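You operate a simulated robot arm through the tools that you are given. There is no shell and no other tool. Be economical: measure what you need, move in short steps, check, and stop when the job is done.

Carry out the task below with a simulated robot arm. There is one attempt and no reset: what you move stays moved.

TASK
Lift the lid of the sugar hopper open.
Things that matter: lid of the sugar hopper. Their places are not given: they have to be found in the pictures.

It is judged by the outcome, as a careful person would: the job done as asked, and still so three seconds after it is handed in. It fails if anything else is knocked over, pushed out of place, dropped, spilled or broken.

THE ROBOT
A 7-joint arm with a two-finger parallel gripper, fixed in place. Base frame: the origin is at the foot of the arm, x ahead of it, y to its left, z up. Lengths are in mm, angles in degrees, forces in N, time in s.
Its first joint turns from -66.0 to 66.0 degrees. Payload 2.5 kg.
Tool frame: the origin (TCP) lies between the finger pads and is the grasp point; the fingertips stand 23 mm ahead of it; z points along the fingers, y is the line along which they close. The gripper opens to 94 mm. The fingers are 38 mm wide and 10 mm thick; the gripper's body (54 by 96 mm) begins 39 mm behind the TCP.
Orientation is that of the tool frame in the base frame, as a unit quaternion [w, x, y, z]. With the fingers straight down and closing along the base's y, the tool's x points along the base's -x, its y along +y and its z along -z.

THE INTERFACE
- The arm moves only by the tool apply_moves. Its argument "targets" is a list of rows, each a list of 7 numbers: the opening, from 0 (shut) to 1 (fully open), then the shift along the tool's x, y, z in mm, then the turn, a rotation vector about the tool's x, y, z in degrees. In form: [[gripper, x, y, z, rx, ry, rz], ...]. A call has 1 to 10 rows; each row shifts and turns the commanded pose from where the row before left it, along the tool's axes as they then stand. A row lasts 0.2 s, in which the tool goes at most 50 mm and 8.6 degrees; a call with a longer step from one row to the next is refused whole, and so is a gripper value outside its range. A pose out of reach is approached as far as the arm can. The call stops where the force on the tool passes 40 N (or 10 N more than at its start, if that is more) or the arm is blocked; 0.2 s more then pass. The fingers move at their own pace (about 108 mm/s each) and stop on an object; they squeeze with about 34 N. The grip force told is the motor's: it shows also when the fingers shut on nothing. Time passes only in rows, and 0.2 s behind the last, so rows that do not move let the fingers close. It gives the time, the measured TCP pose, the force on the tool (base axes), the opening and the grip force at its end, in the units of the frame above (readings bear some noise), and new pictures: "show" is both (left out), scene, wrist or none.
- Cameras (640 x 400 px; columns grow to the right, rows downward): "scene" is fixed at [106.2, -392.7, 573.4]; the picture's right is [0.92, -0.40, 0.00], its down [-0.12, -0.27, -0.95] and it looks along [0.38, 0.87, -0.30] (base axes); focal length 355 px, centre (320, 200). "wrist" rides on the gripper at [-39, 0, -44] in the tool frame; the picture's right is [0.00, -1.00, 0.00], its down [0.97, 0.00, -0.24] and it looks along [0.24, 0.00, 0.97] (tool axes); focal length 218 px, centre (320, 200).
- probe_pixels(camera, pixels): for up to 12 pixels [column, row] of the newest picture of that camera ("zoom" is the newest enlarged one), the place [x, y, z] in the base frame of the surface seen there, good to about 3 mm. No time passes.
- enlarge(camera, box): a new picture of the part [left, top, right, bottom] of that camera's present view, enlarged. No time passes.
- sign_off(): hands the job in; it is judged then, once.

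Work in short steps. Measure before you move; look again where a grasp or a placing could have gone wrong, and mend it. You have 60 turns and 120 pictures in all, the two below and enlarged ones among them. Open the gripper and draw the arm clear of the work before you hand the job in, unless the task says otherwise; then end with one line.

The tools are called after "Request:" by a JSON object that holds its "method" and its "body". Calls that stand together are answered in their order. apply_moves: Moves the arm, as the interface text tells. Its arguments: {"type":"object","properties":{"targets":{"type":"array","items":{"type":"array","items":{"type":"number"}}},"show":{"type":"string","enum":["both","scene","wrist","none"]}},"required":["targets"]} The other tools are called the same way: probe_pixels (camera, pixels) gives the place of the surface under pixels of a picture; enlarge (camera, box) takes an enlarged picture of a part of a camera's view; sign_off () hands the job in.

At the start:

```text
time: 0.0
position: [248.3, 214.9, 456.4]
tcp_rot: [0.0, 0.0, 1.0, 0.0]
wrist_force: [-0.1, 0.2, -1.1]
finger_gap: 94.0
grip_force: 0.1
```

scene: 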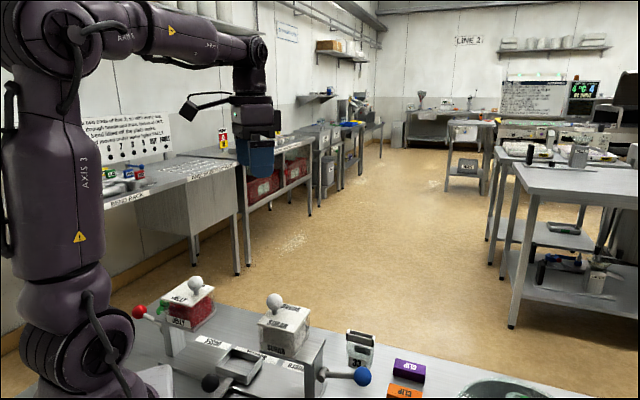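
wrist: 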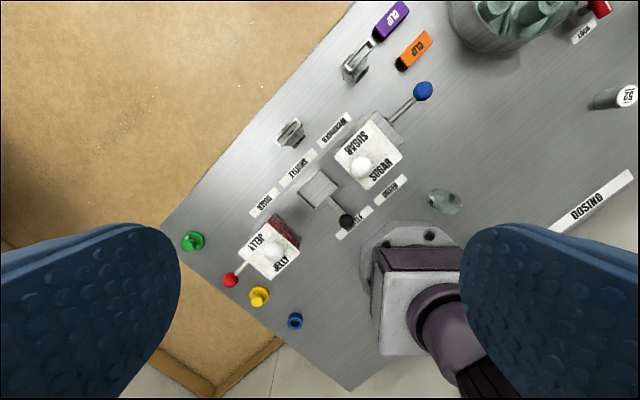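

The sugar hopper (white knob on its lid) is at about (275,325) in the scene and (370,155) in the wrist view. I enlarge both.

Request:
{"method": "enlarge", "body": {"camera": "scene", "box": [130, 260, 390, 400]}}

Request:
{"method": "enlarge", "body": {"camera": "wrist", "box": [220, 70, 460, 290]}}

Request:
{"method": "probe_pixels", "body": {"camera": "wrist", "pixels": [[361, 167], [372, 113], [402, 157], [371, 189], [335, 153], [345, 165], [385, 150], [423, 91], [370, 135]]}}

Request:
{"method": "probe_pixels", "body": {"camera": "scene", "pixels": [[274, 300], [275, 310], [260, 322], [308, 326], [285, 308], [285, 335], [283, 350]]}}

```text
2.46 times, centred on (260, 330) of scene
```

zoom: 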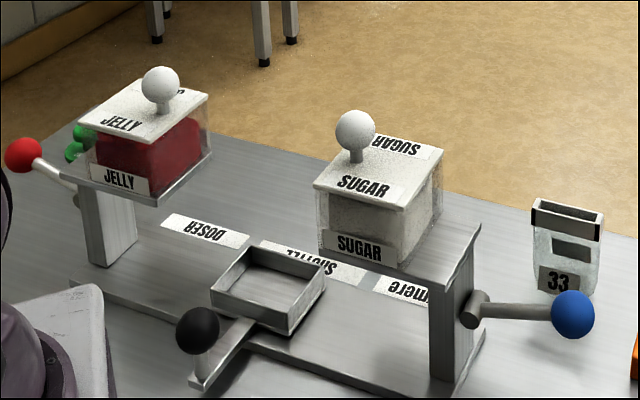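

```text
1.82 times, centred on (340, 180) of wrist
```

zoom: 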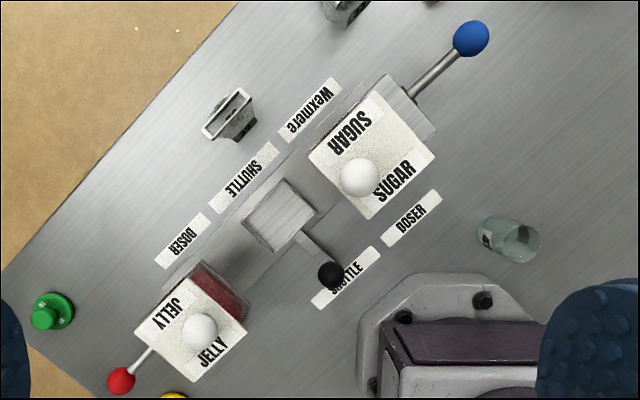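

```text
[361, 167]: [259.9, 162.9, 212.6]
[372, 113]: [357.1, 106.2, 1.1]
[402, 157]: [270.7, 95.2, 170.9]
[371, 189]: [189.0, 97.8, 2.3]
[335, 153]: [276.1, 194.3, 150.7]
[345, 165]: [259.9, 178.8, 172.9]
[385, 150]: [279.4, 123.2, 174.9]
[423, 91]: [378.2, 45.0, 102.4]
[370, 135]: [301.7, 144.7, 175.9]
```

```text
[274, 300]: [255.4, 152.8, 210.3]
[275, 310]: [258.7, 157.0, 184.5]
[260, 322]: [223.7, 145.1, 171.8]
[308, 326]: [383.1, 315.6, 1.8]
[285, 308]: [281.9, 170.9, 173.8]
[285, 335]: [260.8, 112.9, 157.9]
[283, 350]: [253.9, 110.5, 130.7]
```

The knob sits off-centre toward the shuttle, so the hinge is probably on the blue-lever edge. I probe the lid's corners and knob in the newest zoom (wrist).

Request:
{"method": "probe_pixels", "body": {"camera": "zoom", "pixels": [[382, 92], [431, 152], [368, 214], [313, 157], [405, 125], [340, 185], [345, 178], [358, 165], [372, 178], [358, 192], [358, 178], [420, 110]]}}

Request:
{"method": "enlarge", "body": {"camera": "scene", "box": [240, 285, 340, 400]}}

```text
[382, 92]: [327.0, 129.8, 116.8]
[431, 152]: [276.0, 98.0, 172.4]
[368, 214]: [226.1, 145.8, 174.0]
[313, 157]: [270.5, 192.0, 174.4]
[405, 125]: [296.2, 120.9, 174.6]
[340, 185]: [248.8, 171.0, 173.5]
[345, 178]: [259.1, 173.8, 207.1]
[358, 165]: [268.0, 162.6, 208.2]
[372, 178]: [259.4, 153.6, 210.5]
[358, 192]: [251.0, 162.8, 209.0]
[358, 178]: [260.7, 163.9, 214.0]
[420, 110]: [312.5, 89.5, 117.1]
```

```text
3.48 times, centred on (290, 342) of scene
```

zoom: 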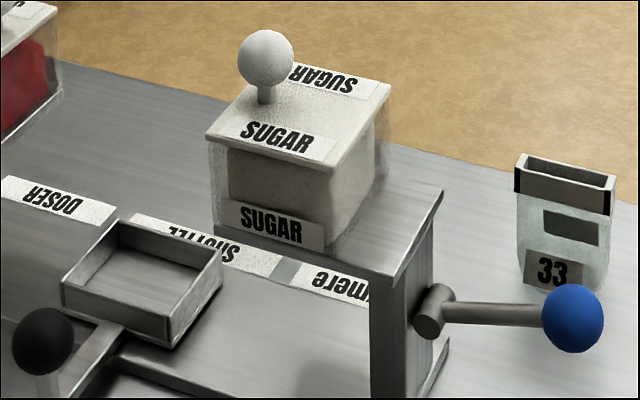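

Lid corners give: hinge direction u≈(0.72,-0.69), hinge axis v≈(0.69,0.72), knob centre ≈(260,163,202). I turn the tool 44° about z so the fingers close along the hinge axis, and go above the knob.

Request:
{"method": "apply_moves", "body": {"targets": [[0.65, 0, 0, 20, 0, 0, 7.33], [0.65, 0, 0, 25, 0, 0, 7.33], [0.65, 0, 0, 25, 0, 0, 7.33], [0.65, 0, 0, 25, 0, 0, 7.33], [0.65, 0, 0, 25, 0, 0, 7.33], [0.65, 0, 0, 25, 0, 0, 7.35], [0.65, -22.4, -14.5, 0, 0, 0, 0], [0.65, -22.4, -14.6, 0, 0, 0, 0], [0.65, 0, 0, 0, 0, 0, 0]]}}

```text
time: 2.0
position: [258.6, 164.2, 311.3]
tcp_rot: [-0.001, 0.374, 0.928, 0.0]
wrist_force: [0.9, -0.7, 0.1]
finger_gap: 61.1
grip_force: 0.0
```

scene: 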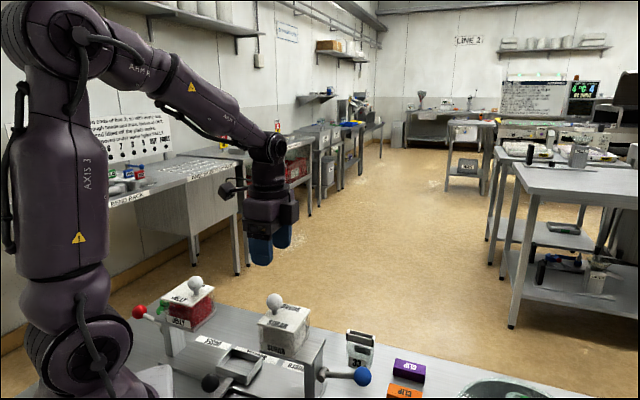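
wrist: 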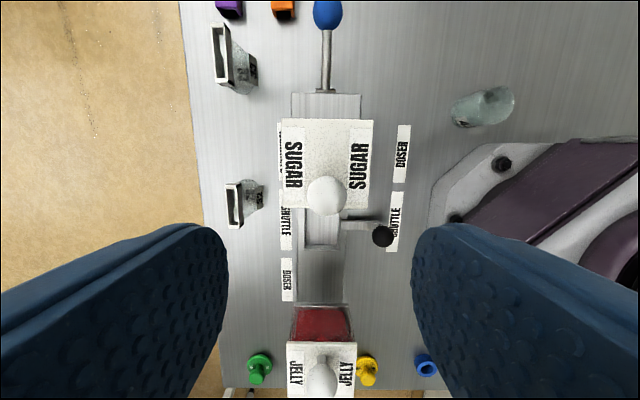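

The view is square with the lid: corners (281,119), (374,119), (371,209), (282,209), knob at (327,195). I probe for exact geometry.

Request:
{"method": "probe_pixels", "body": {"camera": "wrist", "pixels": [[284, 123], [371, 123], [367, 205], [285, 205], [327, 195], [327, 179], [327, 211], [311, 195], [343, 195], [327, 123]]}}

Request:
{"method": "enlarge", "body": {"camera": "wrist", "box": [260, 80, 400, 230]}}

```text
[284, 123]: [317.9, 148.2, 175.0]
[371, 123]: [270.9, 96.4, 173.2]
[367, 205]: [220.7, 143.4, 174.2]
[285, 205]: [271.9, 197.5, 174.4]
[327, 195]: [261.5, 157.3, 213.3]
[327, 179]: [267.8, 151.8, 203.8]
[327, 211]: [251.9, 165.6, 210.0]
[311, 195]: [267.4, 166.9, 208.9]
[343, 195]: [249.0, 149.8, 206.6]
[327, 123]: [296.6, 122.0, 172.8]
```

```text
2.67 times, centred on (330, 155) of wrist
```

zoom: 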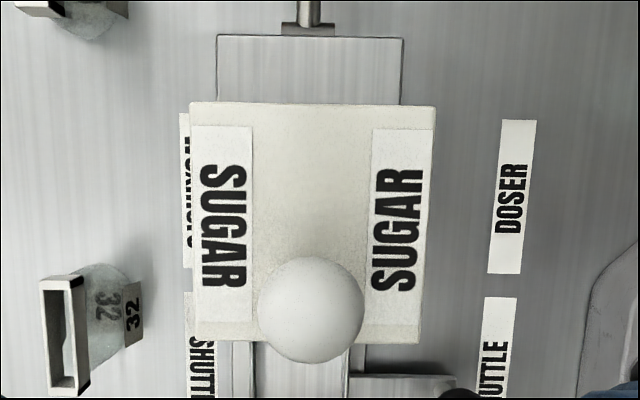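

Knob centre is about (258.5,158.5,201). I shift about -4,-4 mm and descend to TCP z≈203 (fingertips ~6 mm above the lid), then look.

Request:
{"method": "apply_moves", "body": {"targets": [[0.65, -3.8, -4, 30, 0, 0, 0], [0.65, 0, 0, 30, 0, 0, 0], [0.65, 0, 0, 25, 0, 0, 0], [0.65, 0, 0, 15, 0, 0, 0], [0.65, 0, 0, 7, 0, 0, 0], [0.65, 0, 0, 0, 0, 0, 0]]}}

```text
time: 3.4
position: [259.5, 158.8, 202.1]
tcp_rot: [-0.001, 0.375, 0.927, 0.0]
wrist_force: [-0.3, -0.9, 0.3]
finger_gap: 61.0
grip_force: 0.0
```

scene: 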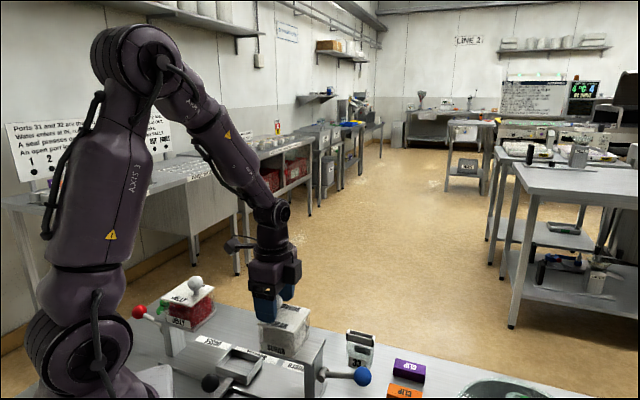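
wrist: 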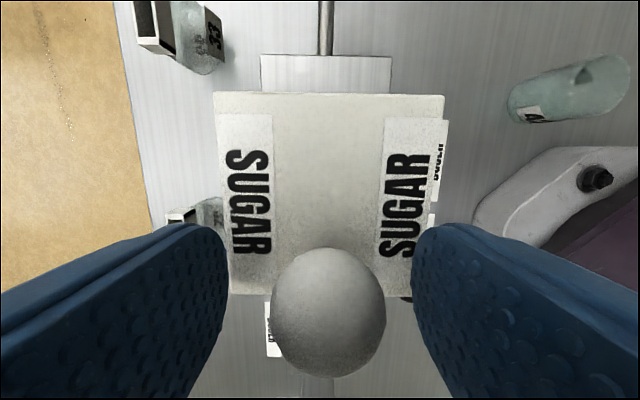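

The knob (328,312) lies between the fingers, about 2 mm off centre. I nudge and close.

Request:
{"method": "apply_moves", "body": {"targets": [[0.4, 0, -1.8, 0, 0, 0, 0], [0.1, 0, 0, 0, 0, 0, 0], [0.1, 0, 0, 0, 0, 0, 0], [0.1, 0, 0, 0, 0, 0, 0]], "show": "wrist"}}

```text
time: 4.4
position: [258.6, 157.8, 204.9]
tcp_rot: [0.0, 0.375, 0.927, 0.0]
wrist_force: [6.1, 2.1, -9.3]
finger_gap: 29.2
grip_force: 45.2
```

wrist: 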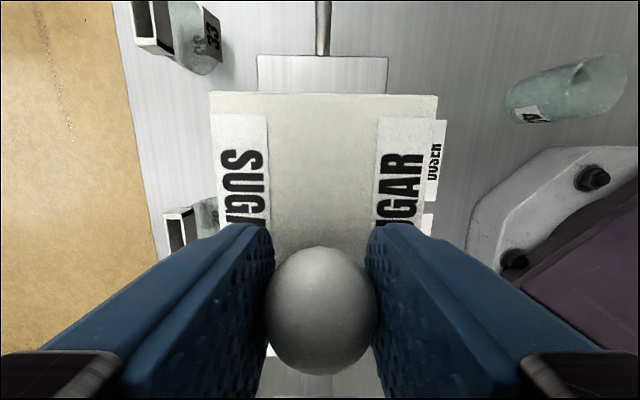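

Gripped (gap 29 mm, so the knob's radius is ~14.6). I start the arc about the hinge, first 20°, with the tool tilting half as much.

Request:
{"method": "apply_moves", "body": {"targets": [[0.1, -2.8, 0, -4.5, 0, 2.5, 0], [0.1, -2.9, 0, -4.5, 0, 2.5, 0], [0.1, -3.2, 0, -4.2, 0, 2.5, 0], [0.1, -3.2, 0, -4.2, 0, 2.5, 0]]}}

```text
time: 5.4
position: [267.2, 149.1, 220.2]
tcp_rot: [-0.081, 0.372, 0.924, 0.032]
wrist_force: [1.8, 14.2, -15.3]
finger_gap: 29.4
grip_force: 45.1
```

scene: 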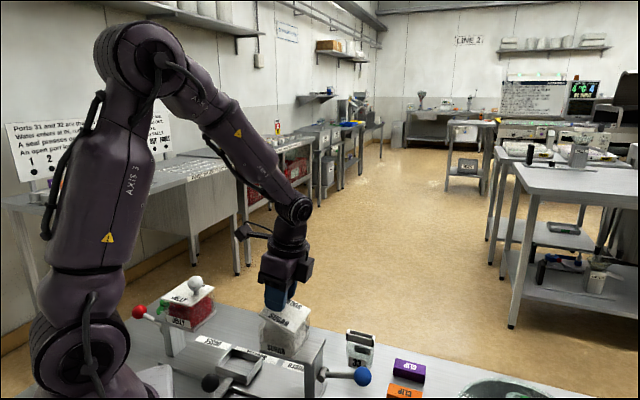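
wrist: 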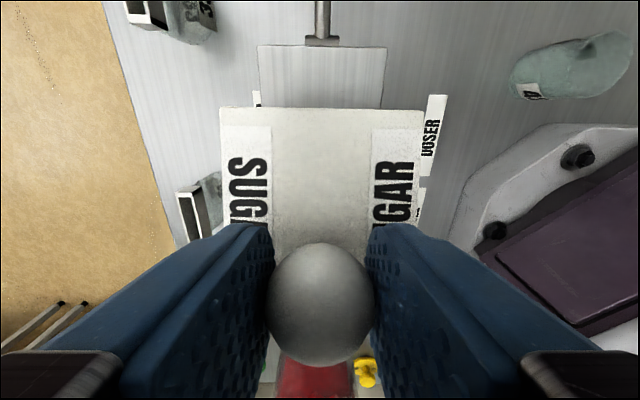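

The lid tilts about the far edge as expected; forces are mild. I zoom in on the scene to confirm.

Request:
{"method": "enlarge", "body": {"camera": "scene", "box": [230, 270, 350, 390]}}

Request:
{"method": "probe_pixels", "body": {"camera": "wrist", "pixels": [[225, 112], [417, 114], [320, 112], [320, 180], [320, 215]]}}

```text
3.33 times, centred on (290, 330) of scene
```

zoom: 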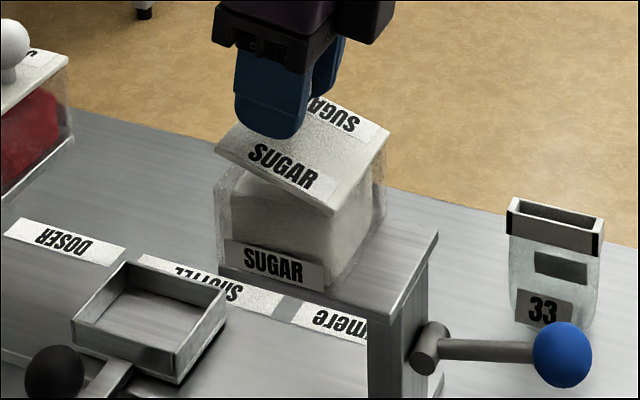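

```text
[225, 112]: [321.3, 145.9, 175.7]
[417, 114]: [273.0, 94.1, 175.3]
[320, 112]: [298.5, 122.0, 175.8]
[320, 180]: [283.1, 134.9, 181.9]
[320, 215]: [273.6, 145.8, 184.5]
```

The lid is opening about the blue-lever edge as modelled. Continue the arc to ~60°.

Request:
{"method": "apply_moves", "body": {"targets": [[0.1, -3.6, 0, -3.9, 0, 2.5, 0], [0.1, -3.6, 0, -3.9, 0, 2.5, 0], [0.1, -3.9, 0, -3.6, 0, 2.5, 0], [0.1, -3.9, 0, -3.6, 0, 2.5, 0], [0.1, -4.2, 0, -3.3, 0, 2.5, 0], [0.1, -4.2, 0, -3.2, 0, 2.5, 0], [0.1, -4.5, 0, -2.8, 0, 2.5, 0], [0.1, -4.5, 0, -2.8, 0, 2.5, 0]]}}

Request:
{"method": "enlarge", "body": {"camera": "scene", "box": [230, 250, 370, 390]}}

```text
time: 7.2
position: [295.4, 122.9, 235.1]
tcp_rot: [-0.243, 0.361, 0.895, 0.097]
wrist_force: [-16.6, 12.2, 23.5]
finger_gap: 29.3
grip_force: 44.7
```

scene: 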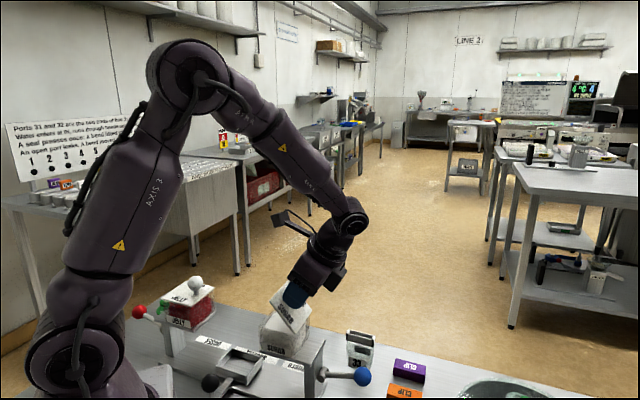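
wrist: 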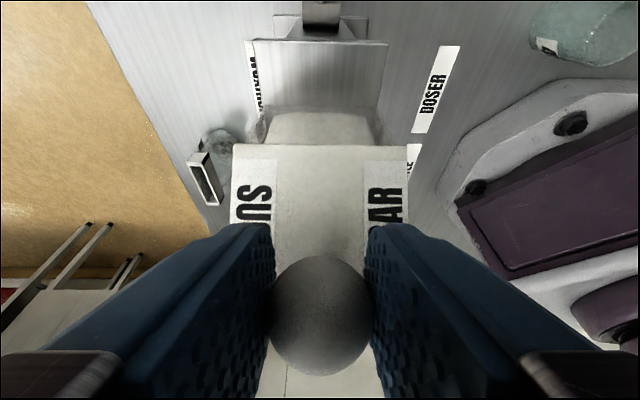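

```text
2.86 times, centred on (300, 320) of scene
```

zoom: 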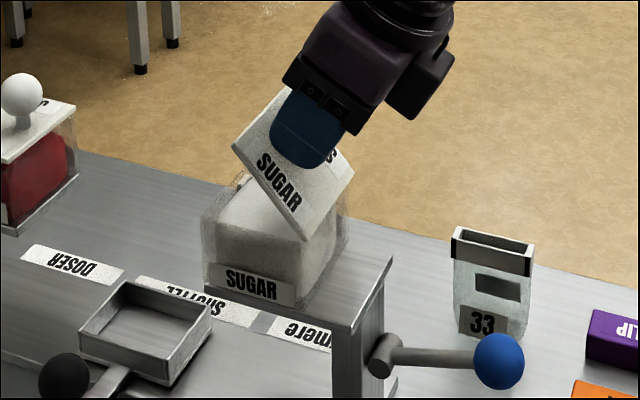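

The lid is at ~55-60°; force has built up radially (23 N upward), so I relax upward by 3 mm and read the force.

Request:
{"method": "apply_moves", "body": {"targets": [[0.1, 1.5, 0, -2.6, 0, 0, 0], [0.1, 0, 0, 0, 0, 0, 0]], "show": "none"}}

```text
time: 7.8
position: [297.3, 121.7, 235.5]
tcp_rot: [-0.239, 0.363, 0.895, 0.097]
wrist_force: [-0.8, 14.0, -25.0]
finger_gap: 29.1
grip_force: 45.3
```

The right radius is about midway. I continue with half of that correction taken back, to ~80°.

Request:
{"method": "apply_moves", "body": {"targets": [[0.1, -5.3, 0, -1.3, 0, 2.5, 0], [0.1, -4.7, 0, -2.4, 0, 2.5, 0], [0.1, -4.9, 0, -2.1, 0, 2.5, 0], [0.1, -4.9, 0, -2.0, 0, 2.5, 0]]}}

Request:
{"method": "enlarge", "body": {"camera": "scene", "box": [230, 250, 370, 390]}}

```text
time: 8.8
position: [311.7, 107.3, 234.5]
tcp_rot: [-0.319, 0.351, 0.871, 0.128]
wrist_force: [-18.0, 1.6, 22.2]
finger_gap: 29.0
grip_force: 45.4
```

scene: 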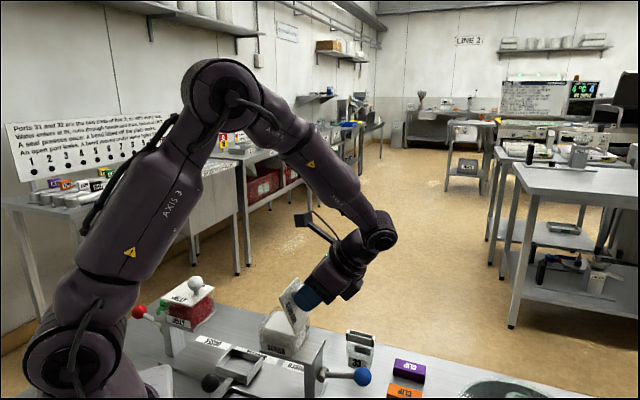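
wrist: 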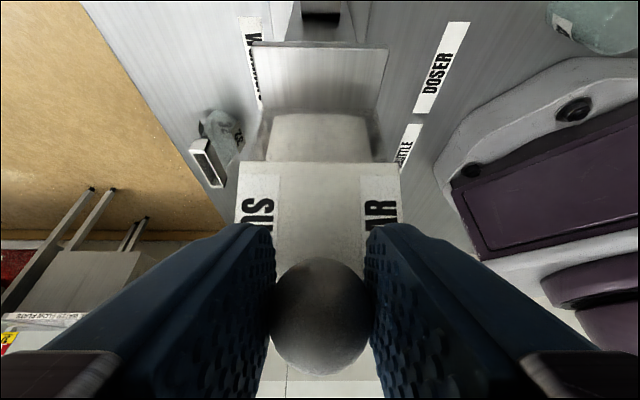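

```text
2.86 times, centred on (300, 320) of scene
```

zoom: 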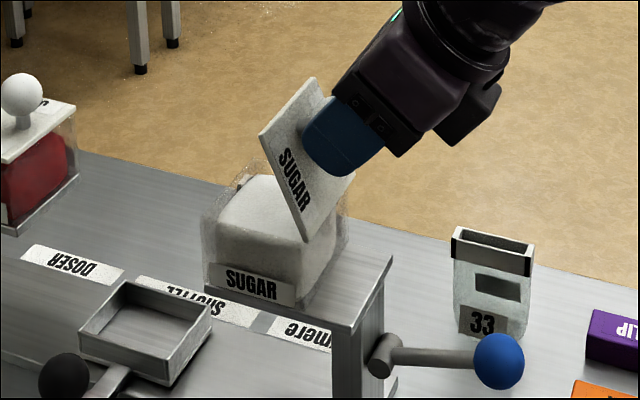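

Lid is ~78° open. I continue to ~100° with a slightly larger radius.

Request:
{"method": "apply_moves", "body": {"targets": [[0.1, -4.1, 0, -2.8, 0, 2.5, 0], [0.1, -4.8, 0, -2.0, 0, 2.5, 0], [0.1, -4.9, 0, -1.5, 0, 2.5, 0], [0.1, -4.9, 0, -1.5, 0, 2.5, 0]]}}

Request:
{"method": "enlarge", "body": {"camera": "scene", "box": [230, 250, 370, 390]}}

```text
time: 9.8
position: [324.3, 94.2, 228.3]
tcp_rot: [-0.395, 0.339, 0.839, 0.158]
wrist_force: [-20.3, 2.2, 11.2]
finger_gap: 29.0
grip_force: 45.1
```

scene: 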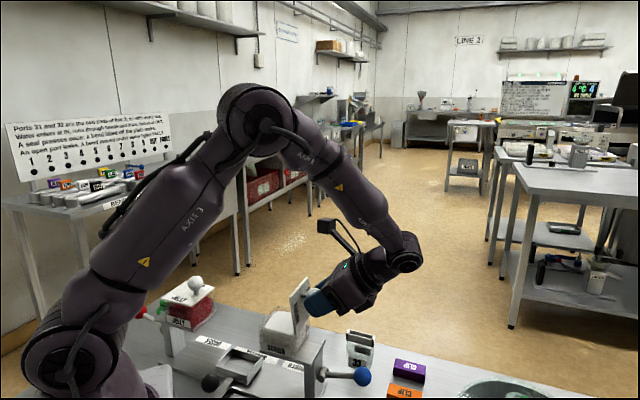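
wrist: 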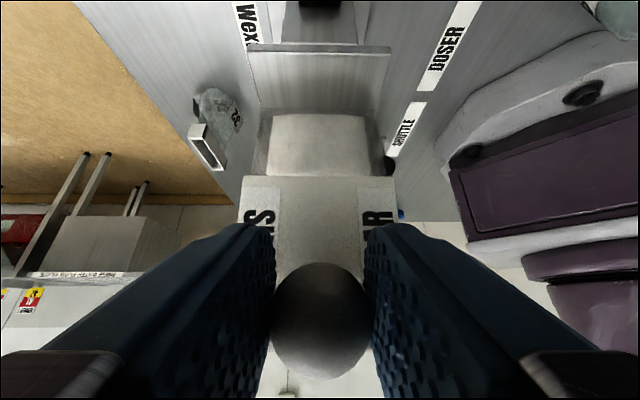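

```text
2.86 times, centred on (300, 320) of scene
```

zoom: 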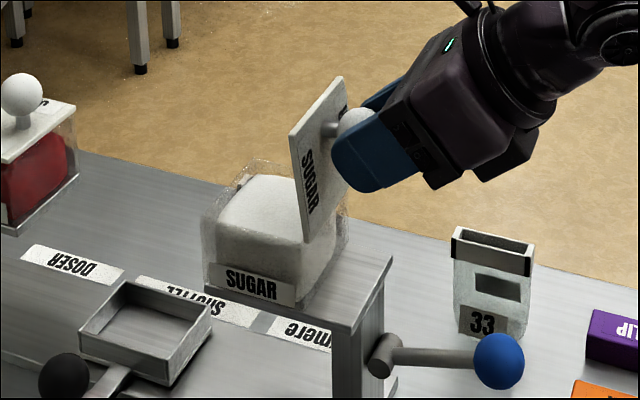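

Lid is just past vertical. Continue ~15° more, watching for a stop.

Request:
{"method": "apply_moves", "body": {"targets": [[0.1, -5.1, 0, -1.2, 0, 2.5, 0], [0.1, -5.1, 0, -0.9, 0, 2.5, 0], [0.1, -5.2, 0, -0.4, 0, 2.5, 0]]}}

Request:
{"method": "enlarge", "body": {"camera": "scene", "box": [230, 250, 370, 390]}}

```text
time: 10.6
position: [333.6, 84.0, 217.4]
tcp_rot: [-0.448, 0.328, 0.812, 0.18]
wrist_force: [-13.8, -18.9, 28.8]
finger_gap: 28.8
grip_force: 44.8
```

scene: 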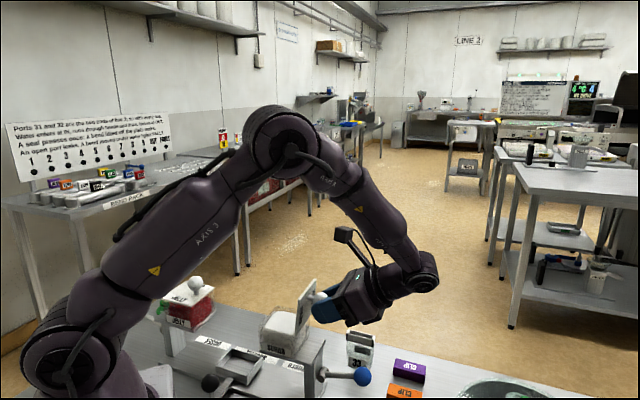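
wrist: 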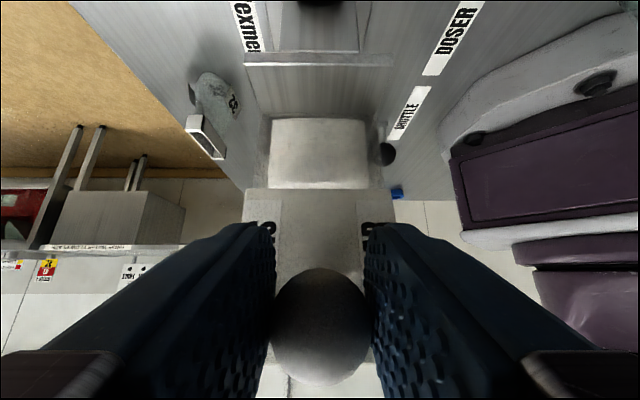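

```text
2.86 times, centred on (300, 320) of scene
```

zoom: 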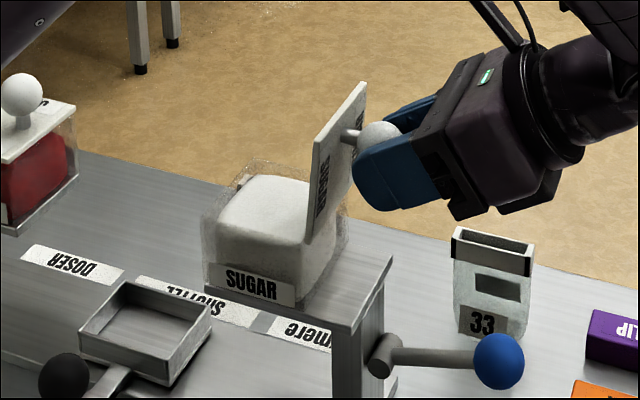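

Lid is ~108° open, force near 37 N (part sideways), maybe a stop. I relax by 1–1.5 mm up and sideways and read the force.

Request:
{"method": "apply_moves", "body": {"targets": [[0.1, 1.2, -1, -0.8, 0, 0, 0], [0.1, 0, 0, 0, 0, 0, 0]], "show": "none"}}

Request:
{"method": "probe_pixels", "body": {"camera": "zoom", "pixels": [[361, 90], [316, 145], [308, 240], [345, 205], [380, 135]]}}

```text
time: 11.2
position: [332.8, 83.2, 217.7]
tcp_rot: [-0.445, 0.329, 0.813, 0.181]
wrist_force: [0.8, -21.9, 22.7]
finger_gap: 28.6
grip_force: 45.4
```

```text
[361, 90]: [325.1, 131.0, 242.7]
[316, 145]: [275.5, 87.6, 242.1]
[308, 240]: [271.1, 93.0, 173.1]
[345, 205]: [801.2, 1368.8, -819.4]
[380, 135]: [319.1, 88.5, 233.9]
```

The lid's upper edge is ~7–10 mm past vertical, with the knob's mass beyond the hinge, and the tool feels a stop. I open the fingers in place and look.

Request:
{"method": "apply_moves", "body": {"targets": [[0.35, 0, 0, 0, 0, 0, 0], [0.5, 0, 0, 0, 0, 0, 0], [0.6, 0, 0, 0, 0, 0, 0], [0.6, 0, 0, 0, 0, 0, 0]]}}

Request:
{"method": "enlarge", "body": {"camera": "scene", "box": [230, 250, 370, 390]}}

```text
time: 12.2
position: [333.2, 85.4, 217.4]
tcp_rot: [-0.446, 0.329, 0.813, 0.181]
wrist_force: [0.1, -0.2, 0.4]
finger_gap: 56.2
grip_force: 0.1
```

scene: 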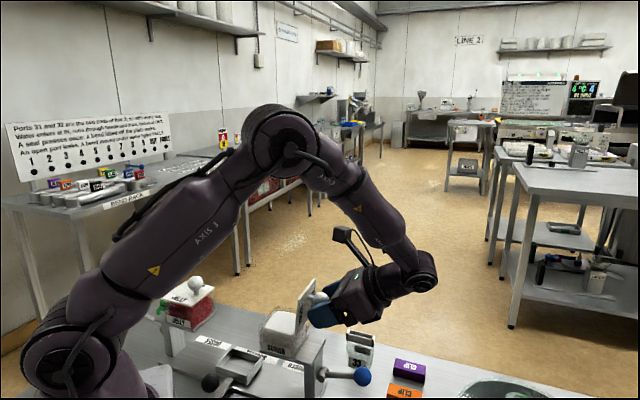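
wrist: 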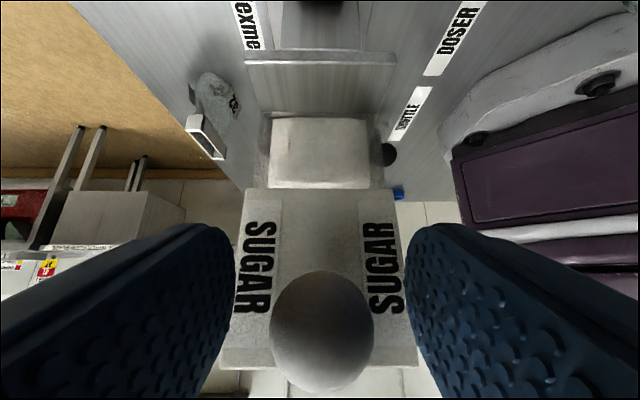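

```text
2.86 times, centred on (300, 320) of scene
```

zoom: 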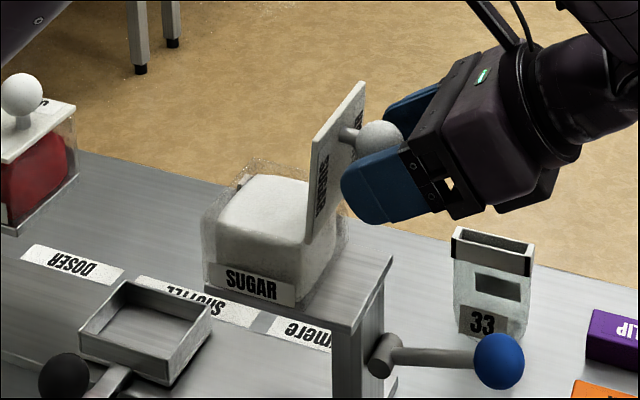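

With the fingers free (force 0, gap 56) the lid stays put. I withdraw straight back along the tool axis.

Request:
{"method": "apply_moves", "body": {"targets": [[0.6, 0, 0, -15, 0, 0, 0], [0.6, 0, 0, -25, 0, 0, 0], [0.6, 0, 0, -30, 0, 0, 0], [0.6, -25, 0, -25, 0, 0, 0], [0.6, -30, 0, -20, 0, 0, 0], [0.6, 0, 0, 0, 0, 0, 0], [0.6, 0, 0, 0, 0, 0, 0]]}}

Request:
{"method": "enlarge", "body": {"camera": "scene", "box": [230, 250, 370, 390]}}

```text
time: 13.8
position: [424.2, -3.6, 235.1]
tcp_rot: [-0.447, 0.328, 0.813, 0.18]
wrist_force: [0.3, 0.2, 0.5]
finger_gap: 56.6
grip_force: 0.0
```

scene: 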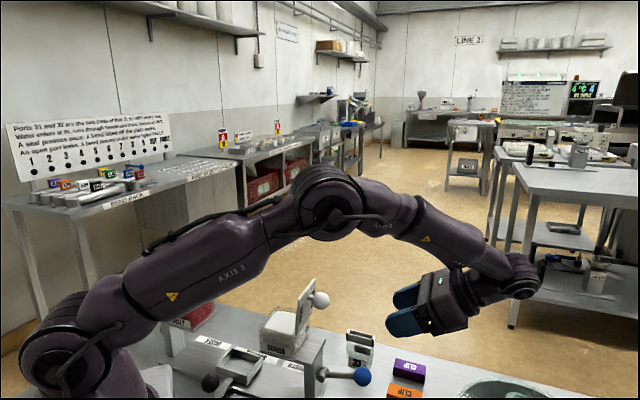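
wrist: 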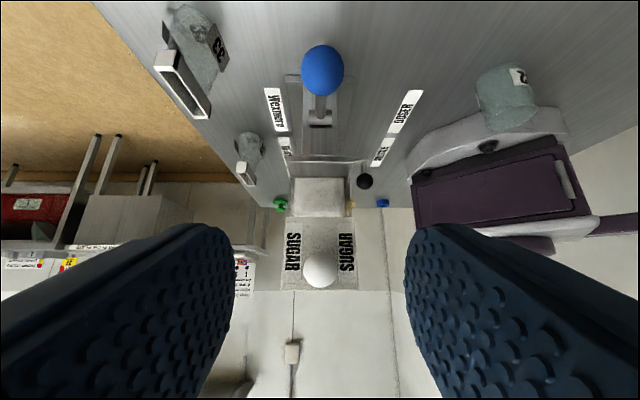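

```text
2.86 times, centred on (300, 320) of scene
```

zoom: 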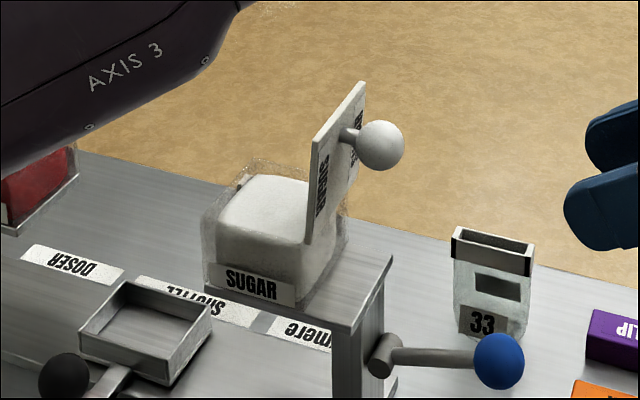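

The lid stands open, unsupported, and nothing else moved. I raise the arm a little for clearance and check the lid again.

Request:
{"method": "apply_moves", "body": {"targets": [[0.6, 33, 0, -22, 0, 0, 0], [0.6, 33, 0, -22, 0, 0, 0], [0.6, 0, 0, 0, 0, 0, 0], [0.6, 0, 0, 0, 0, 0, 0]], "show": "scene"}}

```text
time: 14.8
position: [424.5, -0.2, 312.5]
tcp_rot: [-0.446, 0.328, 0.813, 0.18]
wrist_force: [-0.2, -0.8, -0.1]
finger_gap: 56.7
grip_force: 0.1
```

scene: 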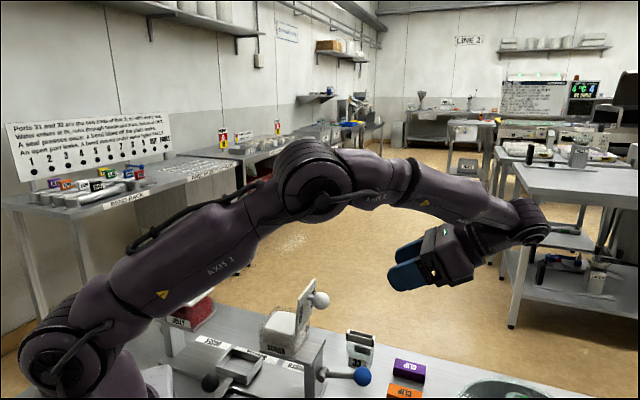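

The lid is still open at (307,300) and the arm is clear, so I hand in.

Request:
{"method": "sign_off", "body": {}}

```text
The job is handed in.
```

The sugar hopper's lid is lifted open and stands past vertical on its own; the arm is drawn clear, and the pictures show nothing else out of place.
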